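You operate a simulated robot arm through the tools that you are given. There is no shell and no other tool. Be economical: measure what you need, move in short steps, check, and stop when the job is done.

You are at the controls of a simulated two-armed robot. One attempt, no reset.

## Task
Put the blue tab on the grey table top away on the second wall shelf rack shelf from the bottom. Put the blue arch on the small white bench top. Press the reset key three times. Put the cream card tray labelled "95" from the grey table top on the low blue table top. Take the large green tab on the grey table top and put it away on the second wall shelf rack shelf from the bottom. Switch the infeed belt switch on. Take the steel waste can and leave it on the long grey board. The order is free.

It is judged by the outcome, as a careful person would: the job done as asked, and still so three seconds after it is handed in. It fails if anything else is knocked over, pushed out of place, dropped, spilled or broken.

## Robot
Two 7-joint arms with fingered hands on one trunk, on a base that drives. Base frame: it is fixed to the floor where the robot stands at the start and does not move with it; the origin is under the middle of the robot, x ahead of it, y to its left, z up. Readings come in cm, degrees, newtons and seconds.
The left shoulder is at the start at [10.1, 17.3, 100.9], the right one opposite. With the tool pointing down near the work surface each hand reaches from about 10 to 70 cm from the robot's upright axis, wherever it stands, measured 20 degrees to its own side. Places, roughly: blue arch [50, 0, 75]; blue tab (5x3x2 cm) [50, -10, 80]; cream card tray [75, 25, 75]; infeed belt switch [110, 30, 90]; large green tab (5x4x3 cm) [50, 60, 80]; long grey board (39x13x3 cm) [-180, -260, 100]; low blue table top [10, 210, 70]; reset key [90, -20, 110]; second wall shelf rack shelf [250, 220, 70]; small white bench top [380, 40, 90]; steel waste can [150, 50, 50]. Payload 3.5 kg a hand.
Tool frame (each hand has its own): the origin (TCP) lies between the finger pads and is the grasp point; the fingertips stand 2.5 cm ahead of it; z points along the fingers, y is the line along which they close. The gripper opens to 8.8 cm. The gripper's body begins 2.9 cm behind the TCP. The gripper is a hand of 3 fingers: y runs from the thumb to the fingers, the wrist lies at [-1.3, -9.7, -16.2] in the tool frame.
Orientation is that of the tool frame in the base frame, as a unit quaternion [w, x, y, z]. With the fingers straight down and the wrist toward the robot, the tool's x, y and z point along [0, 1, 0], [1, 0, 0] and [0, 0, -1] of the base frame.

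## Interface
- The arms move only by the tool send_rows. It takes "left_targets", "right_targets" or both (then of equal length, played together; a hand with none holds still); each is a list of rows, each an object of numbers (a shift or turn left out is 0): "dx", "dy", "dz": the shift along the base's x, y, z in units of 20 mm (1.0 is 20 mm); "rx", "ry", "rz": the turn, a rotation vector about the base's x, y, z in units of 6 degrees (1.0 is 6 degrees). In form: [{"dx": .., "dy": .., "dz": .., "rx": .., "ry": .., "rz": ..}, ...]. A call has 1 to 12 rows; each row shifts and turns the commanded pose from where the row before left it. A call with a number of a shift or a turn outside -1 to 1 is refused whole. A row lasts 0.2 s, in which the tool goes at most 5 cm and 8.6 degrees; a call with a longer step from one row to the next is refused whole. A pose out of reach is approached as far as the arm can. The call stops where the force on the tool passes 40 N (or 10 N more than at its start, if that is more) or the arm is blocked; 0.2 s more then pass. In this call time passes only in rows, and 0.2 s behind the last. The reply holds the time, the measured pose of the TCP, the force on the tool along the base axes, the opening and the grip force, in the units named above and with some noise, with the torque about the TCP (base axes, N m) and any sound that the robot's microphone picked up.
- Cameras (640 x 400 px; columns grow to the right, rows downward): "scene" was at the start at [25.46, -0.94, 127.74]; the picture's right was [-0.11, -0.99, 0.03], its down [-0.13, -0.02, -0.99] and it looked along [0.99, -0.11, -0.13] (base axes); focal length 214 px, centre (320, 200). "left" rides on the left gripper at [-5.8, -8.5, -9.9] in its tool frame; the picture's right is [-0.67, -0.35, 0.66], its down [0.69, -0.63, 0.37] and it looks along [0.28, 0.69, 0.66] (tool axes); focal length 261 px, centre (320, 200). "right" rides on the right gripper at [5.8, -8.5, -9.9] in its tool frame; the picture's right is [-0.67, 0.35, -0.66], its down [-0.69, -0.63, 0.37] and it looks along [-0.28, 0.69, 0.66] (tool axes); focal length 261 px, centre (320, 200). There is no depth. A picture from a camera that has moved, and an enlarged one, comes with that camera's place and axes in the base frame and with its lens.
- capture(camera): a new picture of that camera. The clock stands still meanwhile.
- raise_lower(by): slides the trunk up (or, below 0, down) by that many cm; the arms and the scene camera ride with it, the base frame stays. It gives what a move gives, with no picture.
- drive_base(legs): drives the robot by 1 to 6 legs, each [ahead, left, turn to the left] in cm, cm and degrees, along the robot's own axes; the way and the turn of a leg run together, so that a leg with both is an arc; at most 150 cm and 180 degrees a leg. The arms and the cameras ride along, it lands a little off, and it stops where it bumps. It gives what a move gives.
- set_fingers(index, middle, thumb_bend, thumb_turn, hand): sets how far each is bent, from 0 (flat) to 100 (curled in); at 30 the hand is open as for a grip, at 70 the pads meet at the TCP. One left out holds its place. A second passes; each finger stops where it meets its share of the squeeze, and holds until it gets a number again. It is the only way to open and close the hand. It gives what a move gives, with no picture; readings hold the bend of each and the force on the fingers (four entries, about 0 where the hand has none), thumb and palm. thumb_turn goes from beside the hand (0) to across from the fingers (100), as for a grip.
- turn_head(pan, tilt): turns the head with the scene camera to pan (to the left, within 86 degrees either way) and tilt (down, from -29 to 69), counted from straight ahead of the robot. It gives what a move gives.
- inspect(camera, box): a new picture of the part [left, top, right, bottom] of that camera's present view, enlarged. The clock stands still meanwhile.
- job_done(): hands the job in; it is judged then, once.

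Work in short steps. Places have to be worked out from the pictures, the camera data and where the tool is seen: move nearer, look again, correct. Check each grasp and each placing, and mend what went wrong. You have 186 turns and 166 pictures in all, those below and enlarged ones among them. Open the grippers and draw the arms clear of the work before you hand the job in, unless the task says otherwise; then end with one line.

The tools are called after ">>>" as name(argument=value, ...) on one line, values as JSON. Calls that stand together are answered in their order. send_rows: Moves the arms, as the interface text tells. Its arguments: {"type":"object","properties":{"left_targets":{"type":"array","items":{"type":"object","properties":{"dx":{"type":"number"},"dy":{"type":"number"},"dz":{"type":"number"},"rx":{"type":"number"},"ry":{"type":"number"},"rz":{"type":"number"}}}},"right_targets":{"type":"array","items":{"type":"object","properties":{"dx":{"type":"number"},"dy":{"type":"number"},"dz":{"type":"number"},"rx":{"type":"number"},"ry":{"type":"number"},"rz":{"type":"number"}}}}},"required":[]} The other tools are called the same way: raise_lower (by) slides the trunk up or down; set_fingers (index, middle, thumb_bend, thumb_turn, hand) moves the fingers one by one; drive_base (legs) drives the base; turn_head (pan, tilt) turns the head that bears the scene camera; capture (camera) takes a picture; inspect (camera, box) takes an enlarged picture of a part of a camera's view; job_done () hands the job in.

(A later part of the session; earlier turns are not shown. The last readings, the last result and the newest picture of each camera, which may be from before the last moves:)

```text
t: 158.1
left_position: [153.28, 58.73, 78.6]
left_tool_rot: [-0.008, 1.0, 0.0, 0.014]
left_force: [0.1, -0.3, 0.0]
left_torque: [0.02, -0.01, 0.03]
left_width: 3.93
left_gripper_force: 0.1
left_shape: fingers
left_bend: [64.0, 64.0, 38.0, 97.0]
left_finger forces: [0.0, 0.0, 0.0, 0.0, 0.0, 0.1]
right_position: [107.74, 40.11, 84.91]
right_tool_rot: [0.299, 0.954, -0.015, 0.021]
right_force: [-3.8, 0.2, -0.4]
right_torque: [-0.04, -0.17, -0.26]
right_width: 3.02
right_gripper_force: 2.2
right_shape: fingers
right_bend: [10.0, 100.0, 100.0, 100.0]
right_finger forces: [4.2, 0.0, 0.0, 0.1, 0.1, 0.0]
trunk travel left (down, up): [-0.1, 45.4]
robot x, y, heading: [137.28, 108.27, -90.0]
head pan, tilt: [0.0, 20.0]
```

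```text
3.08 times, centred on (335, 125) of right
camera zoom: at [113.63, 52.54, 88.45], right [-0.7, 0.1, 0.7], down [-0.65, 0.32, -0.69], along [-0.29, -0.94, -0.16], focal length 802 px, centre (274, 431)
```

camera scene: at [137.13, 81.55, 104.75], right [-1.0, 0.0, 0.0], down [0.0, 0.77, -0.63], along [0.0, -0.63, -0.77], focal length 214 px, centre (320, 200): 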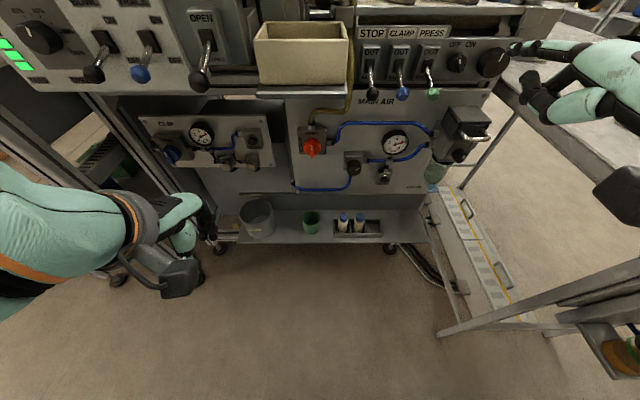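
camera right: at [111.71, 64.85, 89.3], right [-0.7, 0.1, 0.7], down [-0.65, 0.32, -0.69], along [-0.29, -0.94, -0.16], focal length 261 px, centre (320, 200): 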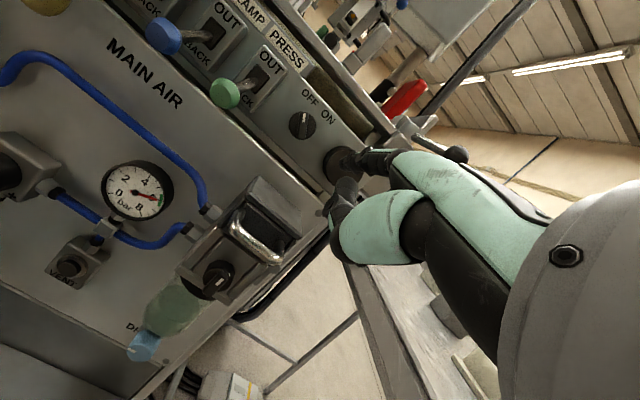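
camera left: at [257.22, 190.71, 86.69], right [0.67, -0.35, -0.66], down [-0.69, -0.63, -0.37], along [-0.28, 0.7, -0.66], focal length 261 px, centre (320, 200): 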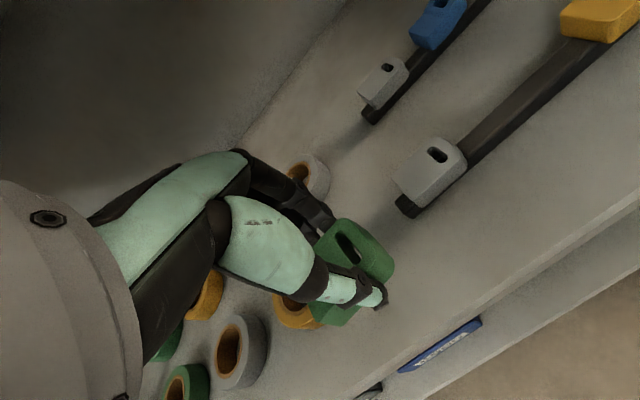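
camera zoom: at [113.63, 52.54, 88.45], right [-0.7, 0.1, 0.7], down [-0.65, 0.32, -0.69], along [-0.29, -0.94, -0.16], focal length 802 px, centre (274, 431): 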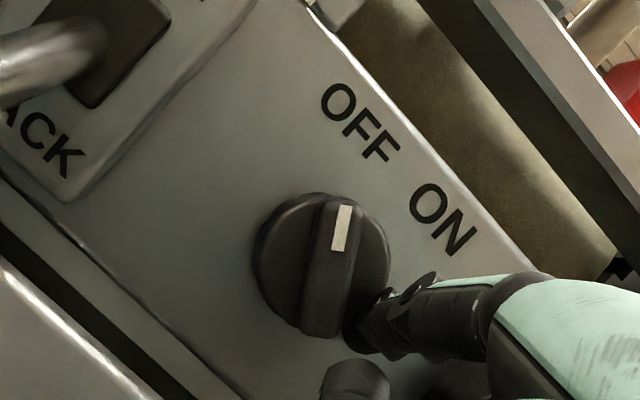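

Contact with the handle's right side near its lower end (4 N). Keep pushing left.

>>> send_rows(right_targets=[{"dx": 0.2}, {"dx": 0.2}, {"dx": 0.2}])

>>> inspect(camera="right", box=[270, 60, 400, 190])

```text
t: 158.9
left_position: [153.05, 58.78, 78.66]
left_tool_rot: [-0.008, 1.0, 0.0, 0.013]
left_force: [0.2, 0.3, -0.3]
left_torque: [-0.01, 0.01, 0.0]
left_width: 3.93
left_gripper_force: 0.1
left_shape: fingers
left_bend: [64.0, 64.0, 38.0, 97.0]
left_finger forces: [0.1, 0.1, 0.0, 0.0, 0.1, 0.0]
right_position: [108.79, 40.04, 84.75]
right_tool_rot: [0.297, 0.954, -0.017, 0.022]
right_force: [-12.4, -0.2, -0.6]
right_torque: [0.03, -0.53, -0.72]
right_width: 3.12
right_gripper_force: 5.9
right_shape: fingers
right_bend: [10.0, 100.0, 100.0, 100.0]
right_finger forces: [12.0, 0.0, 0.0, 0.0, 0.0, 0.0]
trunk travel left (down, up): [-0.1, 45.4]
robot x, y, heading: [136.91, 108.61, -90.4]
head pan, tilt: [0.0, 20.0]
```

```text
3.08 times, centred on (335, 125) of right
camera zoom: at [114.58, 52.5, 88.49], right [-0.71, 0.1, 0.7], down [-0.65, 0.32, -0.69], along [-0.29, -0.94, -0.17], focal length 802 px, centre (274, 431)
```

zoom: 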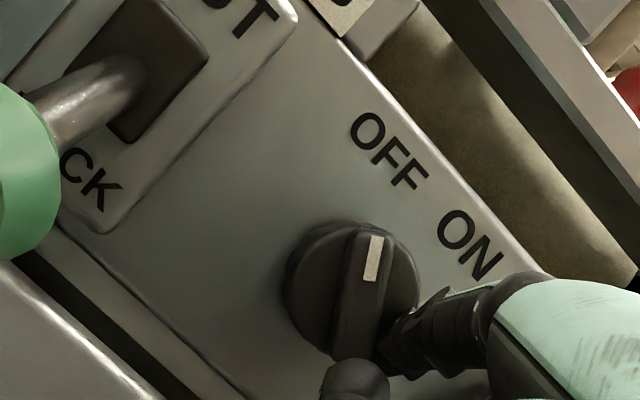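

Handle resists; push perpendicular to the bar (+x and down together).

>>> send_rows(right_targets=[{"dx": 0.15, "dz": -0.15}, {"dx": 0.15, "dz": -0.15}, {"dx": 0.15, "dz": -0.15}])

>>> inspect(camera="right", box=[270, 60, 400, 190])

```text
t: 159.7
left_position: [153.1, 58.81, 78.67]
left_tool_rot: [-0.008, 1.0, 0.0, 0.014]
left_force: [-0.1, 0.0, 0.0]
left_torque: [0.01, -0.01, -0.01]
left_width: 3.92
left_gripper_force: 0.0
left_shape: fingers
left_bend: [64.0, 64.0, 38.0, 97.0]
left_finger forces: [0.1, 0.0, 0.1, 0.0, 0.0, 0.0]
right_position: [108.78, 40.04, 84.87]
right_tool_rot: [0.296, 0.955, -0.016, 0.023]
right_force: [-12.7, -0.3, -0.6]
right_torque: [0.07, -0.58, -0.76]
right_width: 3.1
right_gripper_force: 6.6
right_shape: fingers
right_bend: [10.0, 100.0, 100.0, 100.0]
right_finger forces: [13.1, 0.1, 0.0, 0.0, 0.1, 0.0]
right hand out of reach, approached as far as the arm can: row 1, 2, 3
trunk travel left (down, up): [-0.1, 45.4]
robot x, y, heading: [137.35, 108.84, -90.2]
head pan, tilt: [0.0, 20.0]
```

```text
3.08 times, centred on (335, 125) of right
camera zoom: at [114.62, 52.5, 88.47], right [-0.71, 0.1, 0.7], down [-0.65, 0.32, -0.69], along [-0.29, -0.94, -0.17], focal length 802 px, centre (274, 431)
```

zoom: 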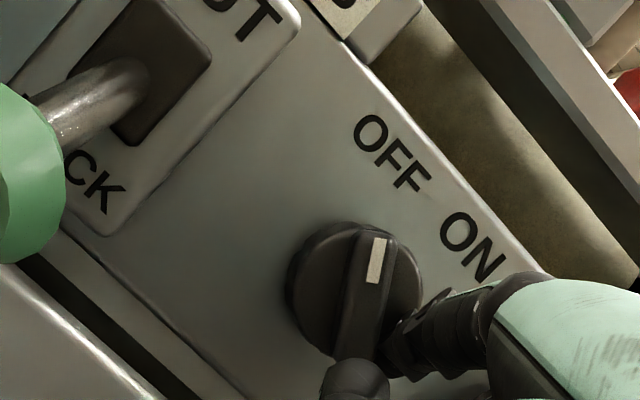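

Down is at reach limit; keep pushing +x only.

>>> send_rows(right_targets=[{"dx": 0.2}, {"dx": 0.2}, {"dx": 0.2}])

>>> inspect(camera="right", box=[270, 60, 400, 190])

```text
t: 160.5
left_position: [153.27, 58.82, 78.67]
left_tool_rot: [-0.008, 1.0, 0.0, 0.014]
left_force: [0.6, 0.4, 0.4]
left_torque: [-0.01, -0.01, 0.0]
left_width: 3.91
left_gripper_force: 0.0
left_shape: fingers
left_bend: [64.0, 64.0, 38.0, 97.0]
left_finger forces: [0.0, 0.0, 0.0, 0.0, 0.0, 0.1]
right_position: [108.85, 40.09, 84.89]
right_tool_rot: [0.297, 0.954, -0.014, 0.022]
right_force: [-13.9, -3.8, -0.8]
right_torque: [0.2, -0.6, -0.82]
right_width: 3.12
right_gripper_force: 6.9
right_shape: fingers
right_bend: [10.0, 100.0, 100.0, 100.0]
right_finger forces: [13.7, 0.1, 0.0, 0.1, 0.0, 0.0]
right hand out of reach, approached as far as the arm can: row 1, 3
trunk travel left (down, up): [-0.1, 45.4]
robot x, y, heading: [137.21, 108.66, -90.1]
head pan, tilt: [0.0, 20.0]
```

```text
3.08 times, centred on (335, 125) of right
camera zoom: at [114.68, 52.56, 88.55], right [-0.7, 0.1, 0.7], down [-0.65, 0.32, -0.69], along [-0.29, -0.94, -0.16], focal length 802 px, centre (274, 431)
```

zoom: 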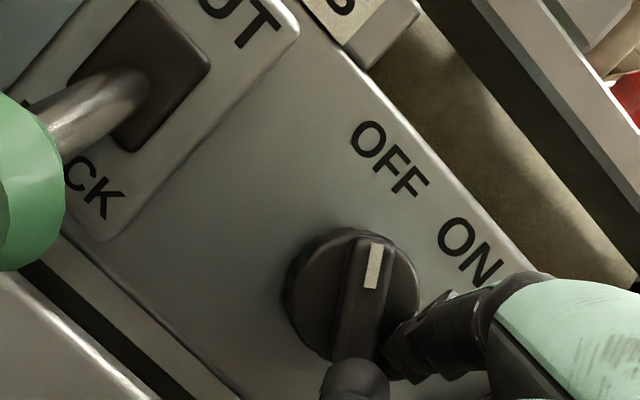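

Reach limit reduces my force. Back off, tip the hand more nose-down (eases the limit), go 0.5 cm deeper, and push again.

>>> send_rows(right_targets=[{"dx": -0.5}, {"rx": 0.75, "dz": 0.22, "dy": 0.1}, {"rx": 0.75, "dz": 0.22, "dy": 0.1}, {"dy": -0.2, "dz": -0.2}, {"dx": 0.3}, {"dx": 0.2}, {"dx": 0.2}, {"dx": 0.2}])

>>> inspect(camera="right", box=[270, 60, 400, 190])

```text
t: 162.3
left_position: [152.77, 58.88, 78.75]
left_tool_rot: [-0.007, 1.0, -0.001, 0.016]
left_force: [0.3, -0.3, -0.2]
left_torque: [-0.06, -0.01, -0.02]
left_width: 3.91
left_gripper_force: 0.0
left_shape: fingers
left_bend: [64.0, 64.0, 38.0, 97.0]
left_finger forces: [0.0, 0.0, 0.0, 0.1, 0.0, 0.0]
right_position: [108.98, 40.38, 85.58]
right_tool_rot: [0.224, 0.974, -0.021, 0.021]
right_force: [-36.5, 10.4, 3.9]
right_torque: [-0.66, -1.31, -2.55]
right_width: 3.24
right_gripper_force: 23.4
right_shape: fingers
right_bend: [9.0, 100.0, 100.0, 100.0]
right_finger forces: [48.3, 0.0, 0.0, 0.0, 0.0, 0.0]
trunk travel left (down, up): [-0.1, 45.4]
robot x, y, heading: [137.32, 108.82, -90.1]
head pan, tilt: [0.0, 20.0]
```

```text
3.08 times, centred on (335, 125) of right
camera zoom: at [114.95, 52.15, 91.06], right [-0.71, -0.01, 0.71], down [-0.64, 0.43, -0.64], along [-0.3, -0.9, -0.31], focal length 802 px, centre (274, 431)
```

zoom: 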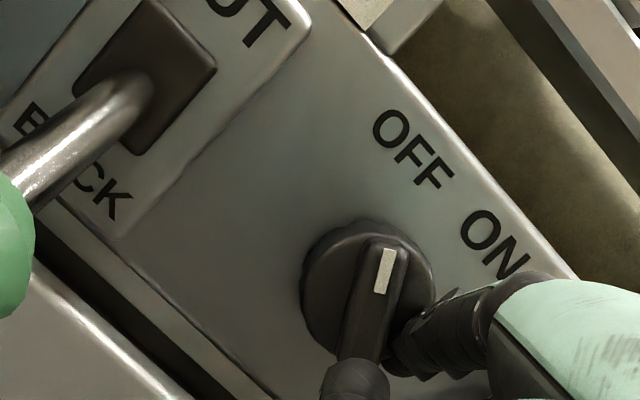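

36 N without turning — the tip is probably on the base rim, not the bar. Back off, come higher over the base face, touch the face, then push.

>>> send_rows(right_targets=[{"dx": -0.6}, {"dx": -0.6, "dy": 0.4}, {"dz": 0.45}, {"dx": 0.4}])

>>> inspect(camera="right", box=[270, 60, 400, 190])

>>> inspect(camera="scene", box=[420, 30, 510, 90])

```text
t: 163.3
left_position: [153.19, 58.66, 78.48]
left_tool_rot: [-0.008, 1.0, 0.0, 0.014]
left_force: [-0.2, 0.6, -0.4]
left_torque: [-0.02, 0.0, -0.05]
left_width: 3.91
left_gripper_force: 0.1
left_shape: fingers
left_bend: [64.0, 64.0, 38.0, 97.0]
left_finger forces: [0.1, 0.0, 0.0, 0.0, 0.1, 0.0]
right_position: [108.18, 41.04, 86.38]
right_tool_rot: [0.223, 0.975, -0.017, 0.02]
right_force: [-5.4, -0.4, -1.4]
right_torque: [0.11, -0.15, -0.4]
right_width: 3.0
right_gripper_force: 2.9
right_shape: fingers
right_bend: [11.0, 100.0, 100.0, 100.0]
right_finger forces: [6.0, 0.0, 0.0, 0.0, 0.1, 0.0]
trunk travel left (down, up): [-0.1, 45.4]
robot x, y, heading: [137.17, 108.94, -90.3]
head pan, tilt: [0.0, 20.0]
```

```text
3.08 times, centred on (335, 125) of right
camera zoom: at [114.05, 52.8, 91.85], right [-0.7, -0.01, 0.71], down [-0.65, 0.42, -0.63], along [-0.29, -0.91, -0.31], focal length 802 px, centre (274, 431)
```

zoom: 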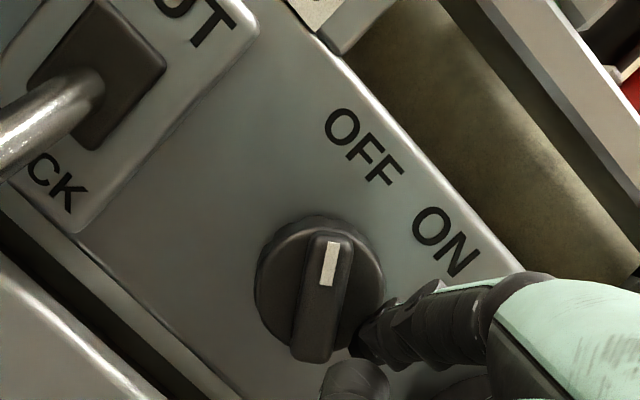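

```text
6.67 times, centred on (465, 60) of scene
camera zoom: at [136.99, 73.43, 104.7], right [-1.0, 0.0, 0.0], down [0.0, 0.77, -0.63], along [0.0, -0.63, -0.77], focal length 1430 px, centre (-647, 1133)
```

zoom: 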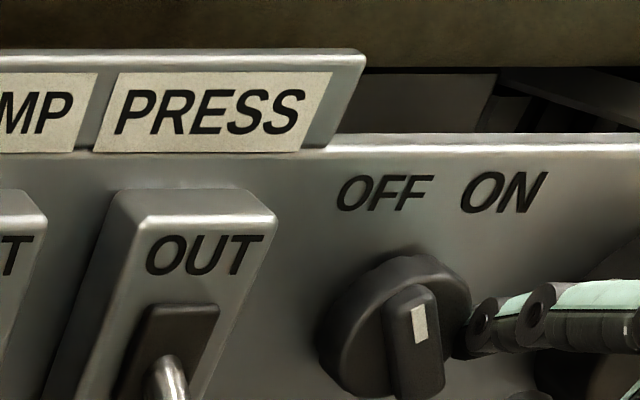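

The scene view shows the tip against the base rim, too deep. Back off 1.2 cm outward and push at the bar level.

>>> send_rows(right_targets=[{"dx": -0.3}, {"dy": 0.6}, {"dx": 0.4}, {"dx": 0.3}, {"dx": 0.2}])

>>> inspect(camera="scene", box=[420, 30, 510, 90])

```text
t: 164.5
left_position: [153.36, 58.77, 78.56]
left_tool_rot: [-0.008, 1.0, 0.0, 0.013]
left_force: [0.0, -0.5, -0.9]
left_torque: [0.0, 0.03, 0.04]
left_width: 3.88
left_gripper_force: 0.0
left_shape: fingers
left_bend: [64.0, 64.0, 38.0, 97.0]
left_finger forces: [0.1, 0.0, 0.0, 0.0, 0.0, 0.1]
right_position: [109.33, 42.18, 86.43]
right_tool_rot: [0.223, 0.975, -0.018, 0.019]
right_force: [-7.5, 0.7, 1.1]
right_torque: [-0.09, -0.2, -0.47]
right_width: 3.11
right_gripper_force: 3.4
right_shape: fingers
right_bend: [10.0, 100.0, 100.0, 100.0]
right_finger forces: [6.2, 0.1, 0.0, 0.1, 0.0, 0.0]
trunk travel left (down, up): [-0.1, 45.4]
robot x, y, heading: [137.11, 108.85, -90.1]
head pan, tilt: [0.0, 20.0]
```

```text
6.67 times, centred on (465, 60) of scene
camera zoom: at [136.99, 73.48, 104.74], right [-1.0, 0.0, 0.0], down [0.0, 0.77, -0.63], along [0.0, -0.63, -0.77], focal length 1430 px, centre (-647, 1133)
```

zoom: 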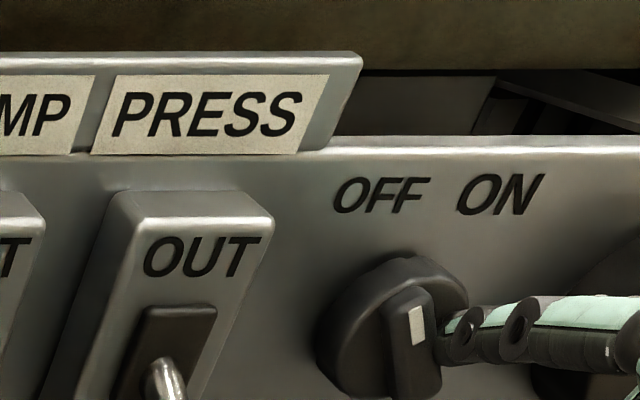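

Now on the bar, but near its middle. Back off, lower 0.7 cm, push again.

>>> send_rows(right_targets=[{"dx": -0.4}, {"dz": -0.35}, {"dx": 0.3}, {"dx": 0.2}, {"dx": 0.2}, {"dx": 0.2}])

>>> inspect(camera="scene", box=[420, 30, 510, 90])

```text
t: 165.9
left_position: [153.06, 58.9, 78.66]
left_tool_rot: [-0.007, 1.0, 0.0, 0.014]
left_force: [0.2, -0.5, 0.1]
left_torque: [-0.01, 0.02, -0.03]
left_width: 3.92
left_gripper_force: 0.0
left_shape: fingers
left_bend: [64.0, 64.0, 38.0, 97.0]
left_finger forces: [0.0, 0.0, 0.0, 0.0, 0.0, 0.0]
right_position: [110.17, 42.21, 85.77]
right_tool_rot: [0.224, 0.974, -0.017, 0.02]
right_force: [-18.6, 3.0, 5.7]
right_torque: [-0.48, -0.59, -1.2]
right_width: 3.52
right_gripper_force: 9.5
right_shape: fingers
right_bend: [6.0, 100.0, 100.0, 100.0]
right_finger forces: [17.8, 0.0, 0.0, 0.0, 0.1, 0.0]
trunk travel left (down, up): [-0.1, 45.4]
robot x, y, heading: [137.17, 108.65, -90.3]
head pan, tilt: [0.0, 20.0]
```

```text
6.67 times, centred on (465, 60) of scene
camera zoom: at [136.81, 73.59, 104.78], right [-1.0, 0.0, 0.0], down [0.0, 0.77, -0.63], along [0.0, -0.63, -0.77], focal length 1430 px, centre (-647, 1133)
```

zoom: 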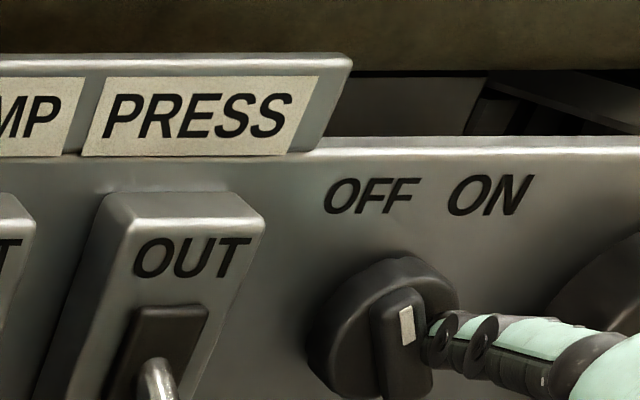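

Tip rides up the slanted bar. Lower another 1 cm to its end and push with a slight downward component.

>>> send_rows(right_targets=[{"dx": -0.6}, {"dx": -0.3, "dz": -0.3}, {"dz": -0.3}, {"dx": 0.4}, {"dx": 0.3, "dz": -0.05}, {"dx": 0.2, "dz": -0.1}, {"dx": 0.2, "dz": -0.1}])

>>> inspect(camera="scene", box=[420, 40, 510, 100])

```text
t: 167.5
left_position: [153.3, 58.75, 78.43]
left_tool_rot: [-0.008, 1.0, 0.001, 0.012]
left_force: [0.4, 0.0, -0.3]
left_torque: [0.03, 0.0, 0.03]
left_width: 3.91
left_gripper_force: 0.1
left_shape: fingers
left_bend: [64.0, 64.0, 38.0, 97.0]
left_finger forces: [0.0, 0.0, 0.1, 0.0, 0.1, 0.0]
right_position: [110.84, 42.23, 84.15]
right_tool_rot: [0.223, 0.974, -0.017, 0.019]
right_force: [0.7, 0.2, -1.0]
right_torque: [0.03, -0.02, -0.01]
right_width: 3.02
right_gripper_force: 0.1
right_shape: fingers
right_bend: [10.0, 100.0, 100.0, 100.0]
right_finger forces: [0.1, 0.0, 0.1, 0.1, 0.1, 0.0]
trunk travel left (down, up): [-0.1, 45.4]
robot x, y, heading: [137.1, 108.59, -90.2]
head pan, tilt: [0.0, 20.0]
```

```text
6.67 times, centred on (465, 70) of scene
camera zoom: at [137.12, 73.45, 104.72], right [-1.0, 0.0, 0.0], down [0.0, 0.77, -0.63], along [0.0, -0.63, -0.77], focal length 1430 px, centre (-647, 1067)
```

zoom: 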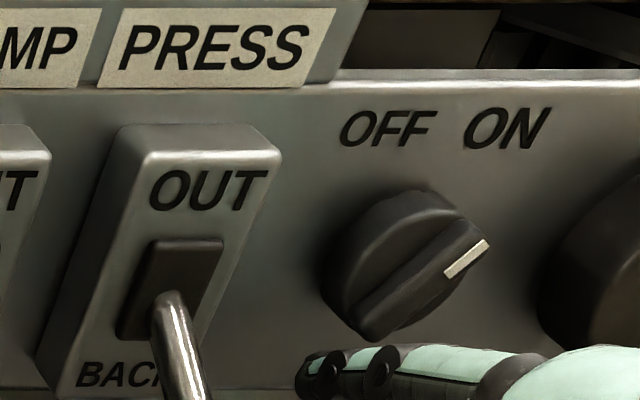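

Selector now points to ON. Withdraw the right finger, and zoom on the can for the next grasp.

>>> send_rows(right_targets=[{"dx": -0.8}, {"dx": -0.5, "dy": 0.6}, {"dy": 1}, {"dy": 1}, {"dy": 1}, {"dy": 1}])

>>> set_fingers(hand="left", index=30, middle=30, thumb_bend=30, thumb_turn=98)

>>> turn_head(pan=15, tilt=25)

>>> capture(camera="scene")

>>> capture(camera="left")

```text
t: 168.9
left_position: [153.38, 58.92, 78.61]
left_tool_rot: [-0.007, 1.0, 0.0, 0.011]
left_force: [0.5, 0.7, 0.1]
left_torque: [0.02, -0.02, -0.02]
left_width: 3.92
left_gripper_force: 0.1
left_shape: fingers
left_bend: [64.0, 64.0, 38.0, 97.0]
left_finger forces: [0.1, 0.0, 0.0, 0.0, 0.0, 0.1]
right_position: [108.2, 51.45, 84.22]
right_tool_rot: [0.223, 0.974, -0.016, 0.02]
right_force: [0.0, -0.7, -0.1]
right_torque: [0.01, -0.05, -0.01]
right_width: 2.99
right_gripper_force: 0.1
right_shape: fingers
right_bend: [10.0, 100.0, 100.0, 100.0]
right_finger forces: [0.1, 0.0, 0.0, 0.1, 0.0, 0.0]
trunk travel left (down, up): [-0.1, 45.4]
robot x, y, heading: [137.25, 108.76, -90.2]
head pan, tilt: [0.0, 20.0]
```

```text
t: 169.9
left_position: [153.3, 58.71, 78.66]
left_tool_rot: [-0.007, 1.0, 0.001, 0.013]
left_force: [0.0, -0.4, 0.2]
left_torque: [0.0, 0.0, 0.0]
left_width: 8.44
left_gripper_force: 0.0
left_shape: fingers
left_bend: [30.0, 30.0, 30.0, 96.0]
left_finger forces: [0.0, 0.0, 0.0, 0.1, 0.0, 0.0]
right_position: [108.19, 51.45, 84.15]
right_tool_rot: [0.223, 0.975, -0.016, 0.019]
right_force: [0.1, -0.5, -0.2]
right_torque: [-0.02, 0.0, 0.0]
right_width: 3.0
right_gripper_force: 0.0
right_shape: fingers
right_bend: [10.0, 100.0, 100.0, 100.0]
right_finger forces: [0.0, 0.0, 0.0, 0.0, 0.0, 0.0]
trunk travel left (down, up): [-0.1, 45.4]
robot x, y, heading: [137.37, 108.42, -90.4]
head pan, tilt: [0.0, 20.0]
```

```text
t: 170.7
left_position: [153.25, 58.76, 78.68]
left_tool_rot: [-0.008, 1.0, 0.001, 0.013]
left_force: [-0.5, 0.2, 0.5]
left_torque: [0.01, 0.02, -0.01]
left_width: 8.46
left_gripper_force: 0.0
left_shape: fingers
left_bend: [30.0, 30.0, 30.0, 96.0]
left_finger forces: [0.1, 0.1, 0.1, 0.0, 0.0, 0.0]
right_position: [108.04, 51.38, 84.05]
right_tool_rot: [0.223, 0.975, -0.017, 0.019]
right_force: [-1.2, 0.3, -0.6]
right_torque: [0.0, -0.01, 0.03]
right_width: 3.0
right_gripper_force: 0.1
right_shape: fingers
right_bend: [10.0, 100.0, 100.0, 100.0]
right_finger forces: [0.0, 0.0, 0.1, 0.0, 0.0, 0.0]
trunk travel left (down, up): [-0.1, 45.4]
robot x, y, heading: [136.94, 108.51, -90.2]
head pan, tilt: [15.0, 25.0]
```

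```text
60 pictures are left
camera scene: at [139.49, 74.23, 104.24], right [-0.97, -0.22, -0.13], down [-0.11, 0.81, -0.57], along [0.23, -0.54, -0.81], focal length 214 px, centre (320, 200)
```

scene: 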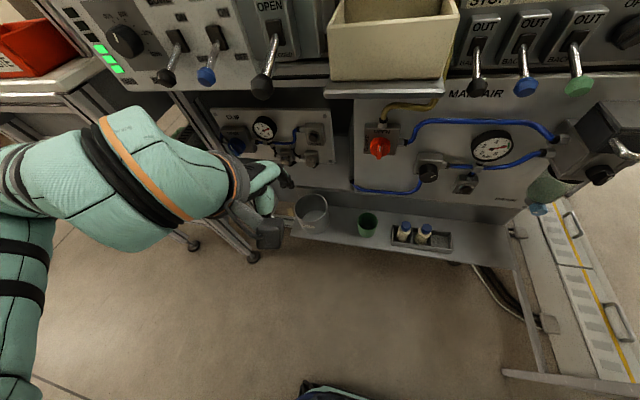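

```text
59 pictures are left
camera left: at [147.33, 67.06, 88.43], right [-0.65, 0.36, -0.67], down [0.69, 0.64, -0.34], along [0.3, -0.68, -0.66], focal length 261 px, centre (320, 200)
```

left: 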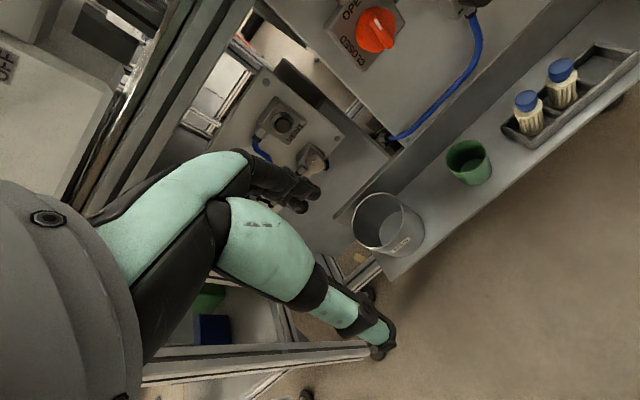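

Can ≈ center [155.8,44.4,51.5], Ø≈10 cm, rim ≈ z 56. I'll grip its near wall (thumb outside, fingers inside) with the left hand; test how low it reaches.

>>> send_rows(left_targets=[{"dy": -0.8, "dx": 0.2}, {"dy": -0.8, "dx": 0.3}, {"dy": -0.8, "dx": 0.3}, {"dy": -0.8, "dx": 0.3}, {"dy": -0.8, "dx": 0.2}, {"dy": -0.8, "dz": -0.8}, {"dz": -1}, {"dz": -1}, {"dz": -1}, {"dz": -1}, {"dz": -1}])

>>> capture(camera="left")

```text
t: 173.1
left_position: [155.91, 49.25, 67.03]
left_tool_rot: [-0.008, 1.0, 0.0, 0.012]
left_force: [0.1, 0.4, -0.2]
left_torque: [0.01, 0.0, -0.01]
left_width: 8.46
left_gripper_force: 0.0
left_shape: fingers
left_bend: [30.0, 30.0, 30.0, 96.0]
left_finger forces: [0.0, 0.0, 0.0, 0.1, 0.1, 0.0]
right_position: [108.25, 51.44, 84.22]
right_tool_rot: [0.223, 0.975, -0.017, 0.019]
right_force: [0.1, -0.6, -0.1]
right_torque: [0.02, 0.01, 0.0]
right_width: 3.01
right_gripper_force: 0.0
right_shape: fingers
right_bend: [10.0, 100.0, 100.0, 100.0]
right_finger forces: [0.0, 0.0, 0.0, 0.0, 0.0, 0.0]
trunk travel left (down, up): [-0.1, 45.4]
robot x, y, heading: [136.91, 108.5, -89.9]
head pan, tilt: [15.0, 25.0]
```

```text
58 pictures are left
camera left: at [149.85, 57.49, 76.84], right [-0.65, 0.36, -0.67], down [0.69, 0.64, -0.34], along [0.3, -0.68, -0.66], focal length 261 px, centre (320, 200)
```

left: 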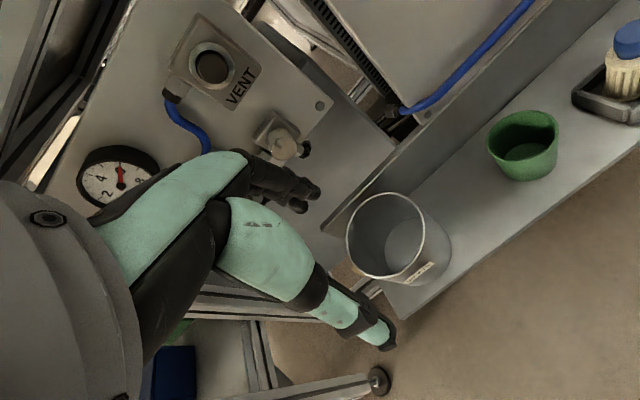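

Near wall ≈[156,49.1], aligned with the TCP. Descend further in steps and check.

>>> send_rows(left_targets=[{"dz": -0.8}, {"dz": -0.8}, {"dz": -0.8}])

>>> capture(camera="left")

>>> inspect(camera="scene", box=[220, 130, 380, 270])

```text
t: 173.9
left_position: [156.01, 49.15, 62.17]
left_tool_rot: [-0.008, 1.0, 0.0, 0.012]
left_force: [0.8, 0.6, 0.2]
left_torque: [0.04, 0.02, 0.02]
left_width: 8.46
left_gripper_force: 0.0
left_shape: fingers
left_bend: [30.0, 30.0, 30.0, 96.0]
left_finger forces: [0.1, 0.0, 0.1, 0.0, 0.1, 0.0]
right_position: [108.2, 51.37, 84.22]
right_tool_rot: [0.223, 0.975, -0.016, 0.019]
right_force: [0.3, 0.0, 1.3]
right_torque: [0.0, 0.0, -0.02]
right_width: 3.01
right_gripper_force: 0.0
right_shape: fingers
right_bend: [10.0, 100.0, 100.0, 100.0]
right_finger forces: [0.1, 0.0, 0.0, 0.0, 0.1, 0.1]
trunk travel left (down, up): [-0.1, 45.4]
robot x, y, heading: [137.04, 108.35, -90.3]
head pan, tilt: [15.0, 25.0]
```

```text
57 pictures are left
camera left: at [149.94, 57.44, 72.01], right [-0.65, 0.36, -0.67], down [0.69, 0.64, -0.34], along [0.3, -0.68, -0.66], focal length 261 px, centre (320, 200)
```

left: 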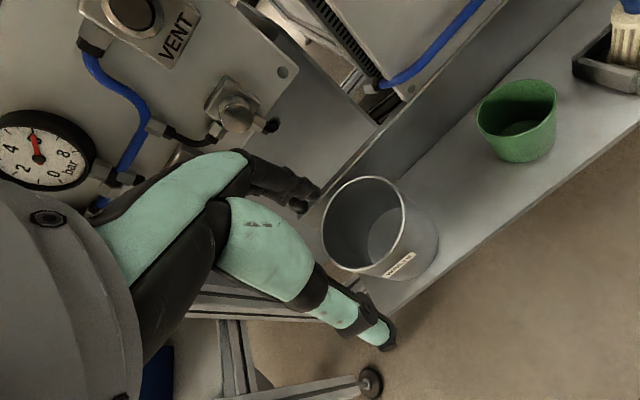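

```text
2.86 times, centred on (300, 200) of scene
camera zoom: at [139.51, 74.21, 104.23], right [-0.97, -0.22, -0.13], down [-0.11, 0.81, -0.57], along [0.23, -0.54, -0.81], focal length 613 px, centre (377, 200)
```

zoom: 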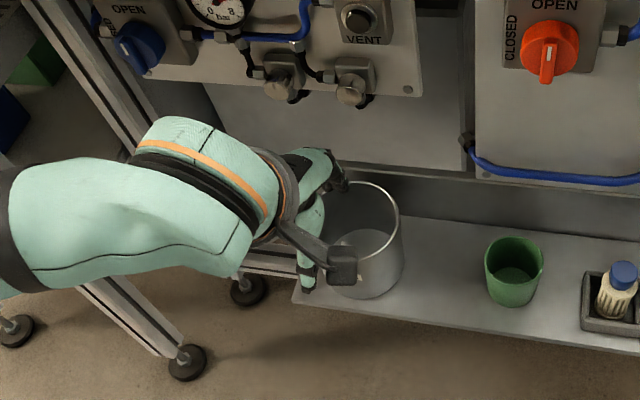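

Shift 0.8 cm to −x and descend so the fingertips straddle the near wall.

>>> send_rows(left_targets=[{"dx": -0.4, "dz": -0.6}, {"dz": -0.8}, {"dz": -0.8}, {"dz": -0.5}])

>>> capture(camera="left")

>>> inspect(camera="scene", box=[250, 160, 350, 260])

```text
t: 174.9
left_position: [155.03, 49.09, 56.82]
left_tool_rot: [-0.008, 1.0, 0.0, 0.011]
left_force: [-0.4, 1.4, -0.7]
left_torque: [0.01, -0.05, 0.02]
left_width: 8.5
left_gripper_force: 0.1
left_shape: fingers
left_bend: [30.0, 30.0, 30.0, 96.0]
left_finger forces: [0.0, 0.1, 0.1, 0.1, 0.0, 0.0]
right_position: [108.14, 51.26, 84.17]
right_tool_rot: [0.223, 0.974, -0.017, 0.019]
right_force: [-0.1, -0.1, -0.2]
right_torque: [0.0, -0.03, 0.0]
right_width: 2.99
right_gripper_force: 0.0
right_shape: fingers
right_bend: [10.0, 100.0, 100.0, 100.0]
right_finger forces: [0.0, 0.0, 0.0, 0.1, 0.0, 0.0]
trunk travel left (down, up): [-0.1, 45.4]
robot x, y, heading: [137.37, 108.36, -90.2]
head pan, tilt: [15.0, 25.0]
```

```text
55 pictures are left
camera left: at [149.07, 57.42, 66.6], right [-0.65, 0.36, -0.67], down [0.69, 0.64, -0.34], along [0.3, -0.68, -0.66], focal length 261 px, centre (320, 200)
```

left: 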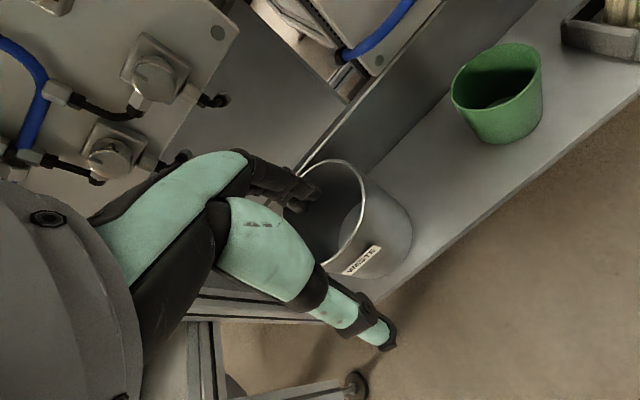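

```text
4.00 times, centred on (300, 210) of scene
camera zoom: at [139.5, 74.22, 104.24], right [-0.97, -0.22, -0.13], down [-0.11, 0.81, -0.57], along [0.23, -0.54, -0.81], focal length 858 px, centre (400, 160)
```

zoom: 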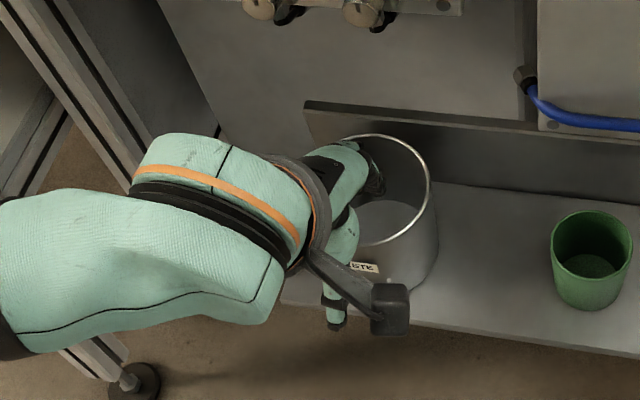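

Fingers are inside, thumb outside the near wall. Lower 2 cm more and close.

>>> send_rows(left_targets=[{"dz": -0.5}, {"dz": -0.5}])

>>> set_fingers(hand="left", thumb_bend=55, index=50, middle=50)

>>> capture(camera="left")

```text
t: 175.5
left_position: [154.97, 49.15, 54.73]
left_tool_rot: [-0.008, 1.0, 0.0, 0.012]
left_force: [0.1, 0.2, -0.1]
left_torque: [0.0, 0.0, 0.02]
left_width: 8.48
left_gripper_force: 0.1
left_shape: fingers
left_bend: [30.0, 30.0, 30.0, 96.0]
left_finger forces: [0.1, 0.0, 0.0, 0.0, 0.0, 0.0]
right_position: [108.21, 51.43, 84.15]
right_tool_rot: [0.224, 0.974, -0.016, 0.019]
right_force: [-0.2, -0.8, 0.5]
right_torque: [0.01, -0.01, -0.03]
right_width: 2.97
right_gripper_force: 0.0
right_shape: fingers
right_bend: [10.0, 100.0, 100.0, 100.0]
right_finger forces: [0.1, 0.0, 0.0, 0.0, 0.0, 0.0]
trunk travel left (down, up): [-0.1, 45.4]
robot x, y, heading: [137.04, 108.56, -90.1]
head pan, tilt: [15.0, 25.0]
```

```text
t: 176.5
left_position: [155.09, 49.14, 54.68]
left_tool_rot: [-0.008, 1.0, 0.0, 0.011]
left_force: [0.8, -0.5, 0.2]
left_torque: [0.02, -0.01, -0.02]
left_width: 3.68
left_gripper_force: 0.1
left_shape: fingers
left_bend: [50.0, 50.0, 55.0, 98.0]
left_finger forces: [0.0, 0.0, 0.0, 0.0, 0.1, 0.0]
right_position: [108.16, 51.45, 84.2]
right_tool_rot: [0.223, 0.975, -0.017, 0.02]
right_force: [-0.4, -0.1, 0.3]
right_torque: [0.0, -0.03, 0.0]
right_width: 3.02
right_gripper_force: 0.0
right_shape: fingers
right_bend: [10.0, 100.0, 100.0, 100.0]
right_finger forces: [0.0, 0.0, 0.0, 0.1, 0.0, 0.0]
trunk travel left (down, up): [-0.1, 45.4]
robot x, y, heading: [137.27, 109.05, -90.1]
head pan, tilt: [15.0, 25.0]
```

```text
53 pictures are left
camera left: at [149.09, 57.44, 64.59], right [-0.65, 0.36, -0.67], down [0.69, 0.64, -0.34], along [0.3, -0.68, -0.66], focal length 261 px, centre (320, 200)
```

left: 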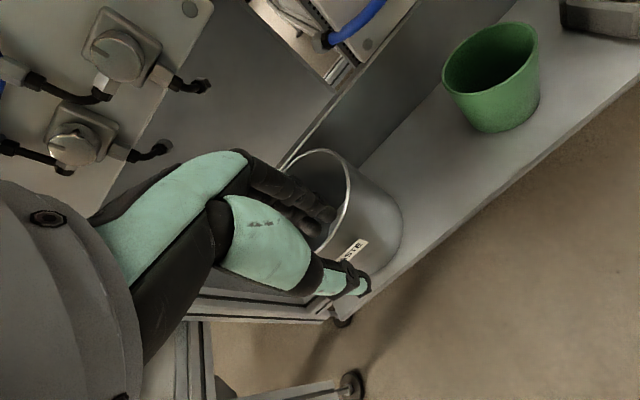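

Fingers inside, thumb outside — close fully.

>>> set_fingers(hand="left", thumb_bend=85, index=85, middle=85)

>>> send_rows(left_targets=[{"dz": 0.5}, {"dz": 0.5}, {"dz": 0.5}])

>>> capture(camera="left")

>>> inspect(camera="scene", box=[250, 160, 350, 260])

```text
t: 177.5
left_position: [155.14, 49.15, 54.68]
left_tool_rot: [-0.008, 1.0, 0.001, 0.012]
left_force: [-0.4, 0.0, -0.3]
left_torque: [-0.03, -0.02, 0.02]
left_width: 0.02
left_gripper_force: 0.1
left_shape: fingers
left_bend: [74.0, 84.0, 78.0, 100.0]
left_finger forces: [0.0, 0.0, 0.0, 0.1, 0.0, 0.1]
right_position: [108.16, 51.39, 84.11]
right_tool_rot: [0.223, 0.975, -0.015, 0.019]
right_force: [0.2, 0.6, -0.3]
right_torque: [0.01, -0.04, 0.0]
right_width: 2.99
right_gripper_force: 0.0
right_shape: fingers
right_bend: [10.0, 100.0, 100.0, 100.0]
right_finger forces: [0.0, 0.1, 0.1, 0.1, 0.0, 0.0]
trunk travel left (down, up): [-0.1, 45.4]
robot x, y, heading: [137.13, 108.5, -90.2]
head pan, tilt: [15.0, 25.0]
```

```text
t: 178.3
left_position: [155.14, 49.2, 57.8]
left_tool_rot: [-0.008, 1.0, 0.001, 0.013]
left_force: [0.0, 0.3, 0.1]
left_torque: [0.0, -0.02, -0.03]
left_width: 0.0
left_gripper_force: 0.1
left_shape: fingers
left_bend: [74.0, 84.0, 78.0, 100.0]
left_finger forces: [0.1, 0.1, 0.0, 0.0, 0.1, 0.0]
right_position: [108.3, 51.43, 84.15]
right_tool_rot: [0.223, 0.975, -0.016, 0.019]
right_force: [-0.1, 0.0, 0.1]
right_torque: [0.01, -0.02, -0.02]
right_width: 2.99
right_gripper_force: 0.1
right_shape: fingers
right_bend: [10.0, 100.0, 100.0, 100.0]
right_finger forces: [0.0, 0.0, 0.0, 0.0, 0.1, 0.0]
trunk travel left (down, up): [-0.1, 45.4]
robot x, y, heading: [137.07, 108.61, -90.4]
head pan, tilt: [15.0, 25.0]
```

```text
52 pictures are left
camera left: at [149.09, 57.5, 67.66], right [-0.65, 0.36, -0.67], down [0.69, 0.64, -0.34], along [0.3, -0.68, -0.66], focal length 261 px, centre (320, 200)
```

left: 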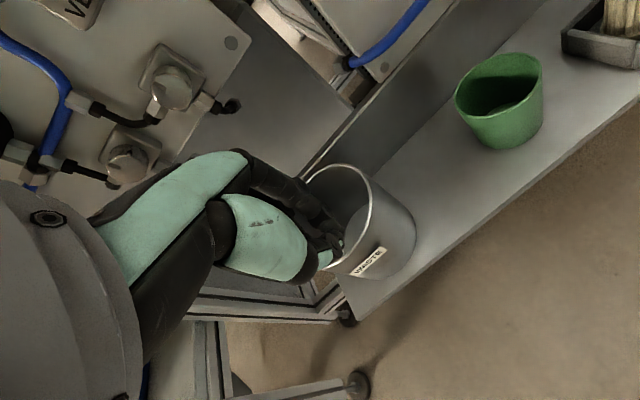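

```text
4.00 times, centred on (300, 210) of scene
camera zoom: at [139.5, 74.24, 104.25], right [-0.97, -0.22, -0.13], down [-0.11, 0.81, -0.57], along [0.23, -0.54, -0.81], focal length 858 px, centre (400, 160)
```

zoom: 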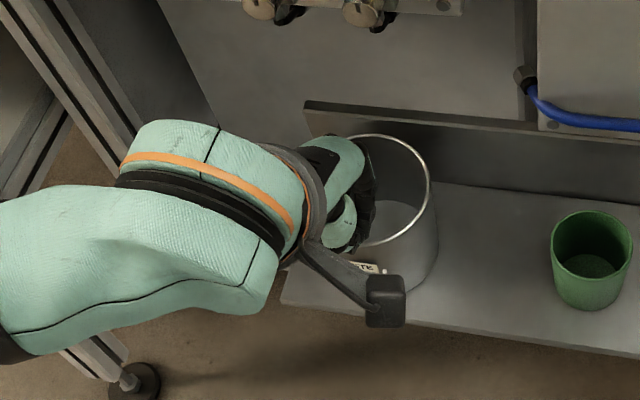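

The close missed over the rim, so the can is lower than judged. Raise, reopen, shift 2 cm inward (−y), and descend until contact.

>>> send_rows(left_targets=[{"dz": 1}])

>>> set_fingers(hand="left", index=30, middle=30, thumb_bend=30)

>>> send_rows(left_targets=[{"dy": -1, "dx": 0.4}, {"dz": -0.8}, {"dz": -0.8}, {"dz": -0.8}, {"dz": -0.6}, {"dz": -0.6}])

>>> capture(camera="left")

```text
t: 178.7
left_position: [155.12, 49.02, 59.78]
left_tool_rot: [-0.008, 1.0, 0.0, 0.013]
left_force: [-1.0, -0.2, -0.1]
left_torque: [0.0, -0.01, 0.01]
left_width: 0.01
left_gripper_force: 0.0
left_shape: fingers
left_bend: [74.0, 84.0, 78.0, 100.0]
left_finger forces: [0.0, 0.0, 0.0, 0.0, 0.0, 0.1]
right_position: [108.13, 51.38, 84.14]
right_tool_rot: [0.223, 0.975, -0.016, 0.018]
right_force: [0.8, 0.1, -0.5]
right_torque: [-0.01, 0.0, -0.03]
right_width: 2.98
right_gripper_force: 0.0
right_shape: fingers
right_bend: [10.0, 100.0, 100.0, 100.0]
right_finger forces: [0.1, 0.0, 0.0, 0.1, 0.1, 0.0]
trunk travel left (down, up): [-0.1, 45.4]
robot x, y, heading: [137.08, 108.36, -90.4]
head pan, tilt: [15.0, 25.0]
```

```text
t: 179.7
left_position: [155.17, 49.08, 59.71]
left_tool_rot: [-0.007, 1.0, 0.001, 0.013]
left_force: [-0.7, -0.3, 0.3]
left_torque: [0.03, -0.01, 0.01]
left_width: 8.46
left_gripper_force: 0.0
left_shape: fingers
left_bend: [30.0, 30.0, 30.0, 96.0]
left_finger forces: [0.0, 0.1, 0.1, 0.1, 0.1, 0.0]
right_position: [108.27, 51.47, 84.12]
right_tool_rot: [0.223, 0.975, -0.017, 0.019]
right_force: [-0.5, 0.5, -0.1]
right_torque: [0.0, 0.01, 0.0]
right_width: 2.97
right_gripper_force: 0.1
right_shape: fingers
right_bend: [10.0, 100.0, 100.0, 100.0]
right_finger forces: [0.1, 0.0, 0.0, 0.0, 0.0, 0.0]
trunk travel left (down, up): [-0.1, 45.4]
robot x, y, heading: [137.22, 108.32, -90.0]
head pan, tilt: [15.0, 25.0]
```

```text
t: 181.1
left_position: [155.95, 47.08, 52.51]
left_tool_rot: [-0.007, 1.0, 0.0, 0.013]
left_force: [0.2, -0.1, 0.2]
left_torque: [-0.01, -0.03, 0.03]
left_width: 8.47
left_gripper_force: 0.0
left_shape: fingers
left_bend: [30.0, 30.0, 30.0, 96.0]
left_finger forces: [0.1, 0.0, 0.0, 0.0, 0.0, 0.0]
right_position: [108.21, 51.42, 84.18]
right_tool_rot: [0.223, 0.975, -0.017, 0.019]
right_force: [0.4, 0.0, 0.2]
right_torque: [0.01, -0.01, -0.01]
right_width: 2.99
right_gripper_force: 0.0
right_shape: fingers
right_bend: [10.0, 100.0, 100.0, 100.0]
right_finger forces: [0.1, 0.0, 0.0, 0.1, 0.0, 0.1]
trunk travel left (down, up): [-0.1, 45.4]
robot x, y, heading: [137.15, 108.43, -90.0]
head pan, tilt: [15.0, 25.0]
```

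```text
50 pictures are left
camera left: at [149.92, 55.48, 62.33], right [-0.65, 0.36, -0.67], down [0.69, 0.64, -0.34], along [0.3, -0.68, -0.66], focal length 261 px, centre (320, 200)
```

left: 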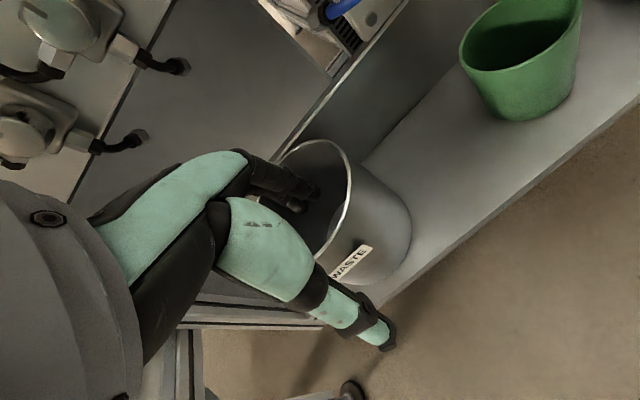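

Label on the near wall triangulates to [156.6,47.3,48.3], so rim ≈ z 50.5. Lower 2.8 cm and close.

>>> send_rows(left_targets=[{"dz": -0.5, "dx": 0.2}, {"dz": -0.5}, {"dz": -0.4}])

>>> set_fingers(hand="left", thumb_bend=85, index=85, middle=85)

>>> capture(camera="left")

```text
t: 181.9
left_position: [156.31, 47.15, 49.76]
left_tool_rot: [-0.008, 1.0, 0.001, 0.012]
left_force: [0.3, 0.3, -0.1]
left_torque: [0.02, 0.0, -0.02]
left_width: 8.47
left_gripper_force: 0.1
left_shape: fingers
left_bend: [30.0, 30.0, 30.0, 96.0]
left_finger forces: [0.1, 0.1, 0.0, 0.0, 0.1, 0.1]
right_position: [108.14, 51.36, 84.18]
right_tool_rot: [0.223, 0.975, -0.016, 0.019]
right_force: [0.3, 0.1, 0.0]
right_torque: [0.03, 0.02, -0.05]
right_width: 3.02
right_gripper_force: 0.0
right_shape: fingers
right_bend: [10.0, 100.0, 100.0, 100.0]
right_finger forces: [0.1, 0.0, 0.0, 0.0, 0.0, 0.0]
trunk travel left (down, up): [-0.1, 45.4]
robot x, y, heading: [137.1, 108.4, -90.2]
head pan, tilt: [15.0, 25.0]
```

```text
t: 182.9
left_position: [156.37, 47.15, 49.73]
left_tool_rot: [-0.008, 1.0, 0.001, 0.012]
left_force: [-0.5, 0.1, -1.0]
left_torque: [0.11, -0.02, 0.02]
left_width: 0.01
left_gripper_force: 19.5
left_shape: fingers
left_bend: [79.0, 85.0, 73.0, 94.0]
left_finger forces: [15.4, 4.6, 0.0, 0.1, 18.5, 0.0]
right_position: [108.27, 51.36, 84.13]
right_tool_rot: [0.223, 0.975, -0.016, 0.019]
right_force: [0.6, 0.1, -0.2]
right_torque: [0.01, -0.01, -0.01]
right_width: 2.99
right_gripper_force: 0.1
right_shape: fingers
right_bend: [10.0, 100.0, 100.0, 100.0]
right_finger forces: [0.0, 0.0, 0.0, 0.0, 0.0, 0.0]
trunk travel left (down, up): [-0.1, 45.4]
robot x, y, heading: [136.94, 108.2, -90.3]
head pan, tilt: [15.0, 25.0]
```

```text
49 pictures are left
camera left: at [150.37, 55.48, 59.61], right [-0.65, 0.36, -0.67], down [0.69, 0.64, -0.34], along [0.3, -0.68, -0.66], focal length 261 px, centre (320, 200)
```

left: 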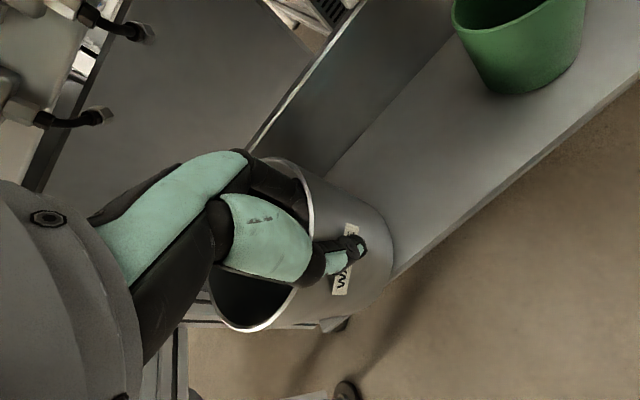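

Gripped the wall (19.5 N). Lift 6 cm and check.

>>> send_rows(left_targets=[{"dz": 0.4}, {"dz": 0.5}, {"dz": 0.6}, {"dz": 0.7}, {"dz": 0.8}])

>>> capture(camera="scene")

```text
t: 184.1
left_position: [156.31, 47.19, 55.74]
left_tool_rot: [-0.008, 1.0, 0.0, 0.013]
left_force: [-0.9, 0.0, -4.4]
left_torque: [0.13, 0.08, 0.01]
left_width: 0.0
left_gripper_force: 19.7
left_shape: fingers
left_bend: [79.0, 85.0, 73.0, 94.0]
left_finger forces: [15.2, 4.2, 0.1, 0.0, 18.5, 0.0]
right_position: [108.15, 51.38, 84.17]
right_tool_rot: [0.223, 0.975, -0.016, 0.019]
right_force: [0.8, -0.6, -0.7]
right_torque: [0.0, 0.03, -0.02]
right_width: 3.02
right_gripper_force: 0.1
right_shape: fingers
right_bend: [10.0, 100.0, 100.0, 100.0]
right_finger forces: [0.0, 0.0, 0.0, 0.1, 0.0, 0.1]
trunk travel left (down, up): [-0.1, 45.4]
robot x, y, heading: [137.0, 108.63, -90.1]
head pan, tilt: [15.0, 25.0]
```

```text
48 pictures are left
camera scene: at [139.51, 74.2, 104.23], right [-0.97, -0.22, -0.13], down [-0.11, 0.81, -0.57], along [0.23, -0.54, -0.81], focal length 214 px, centre (320, 200)
```

scene: 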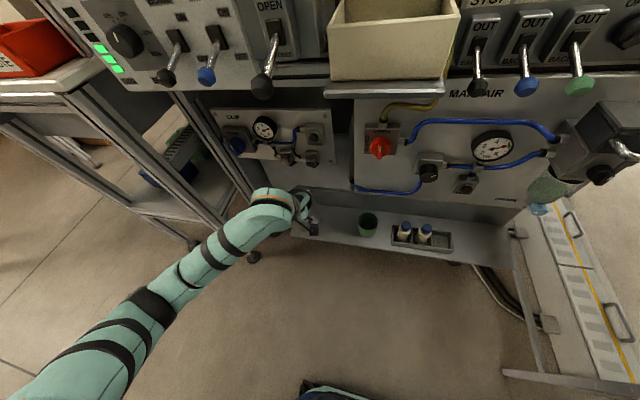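

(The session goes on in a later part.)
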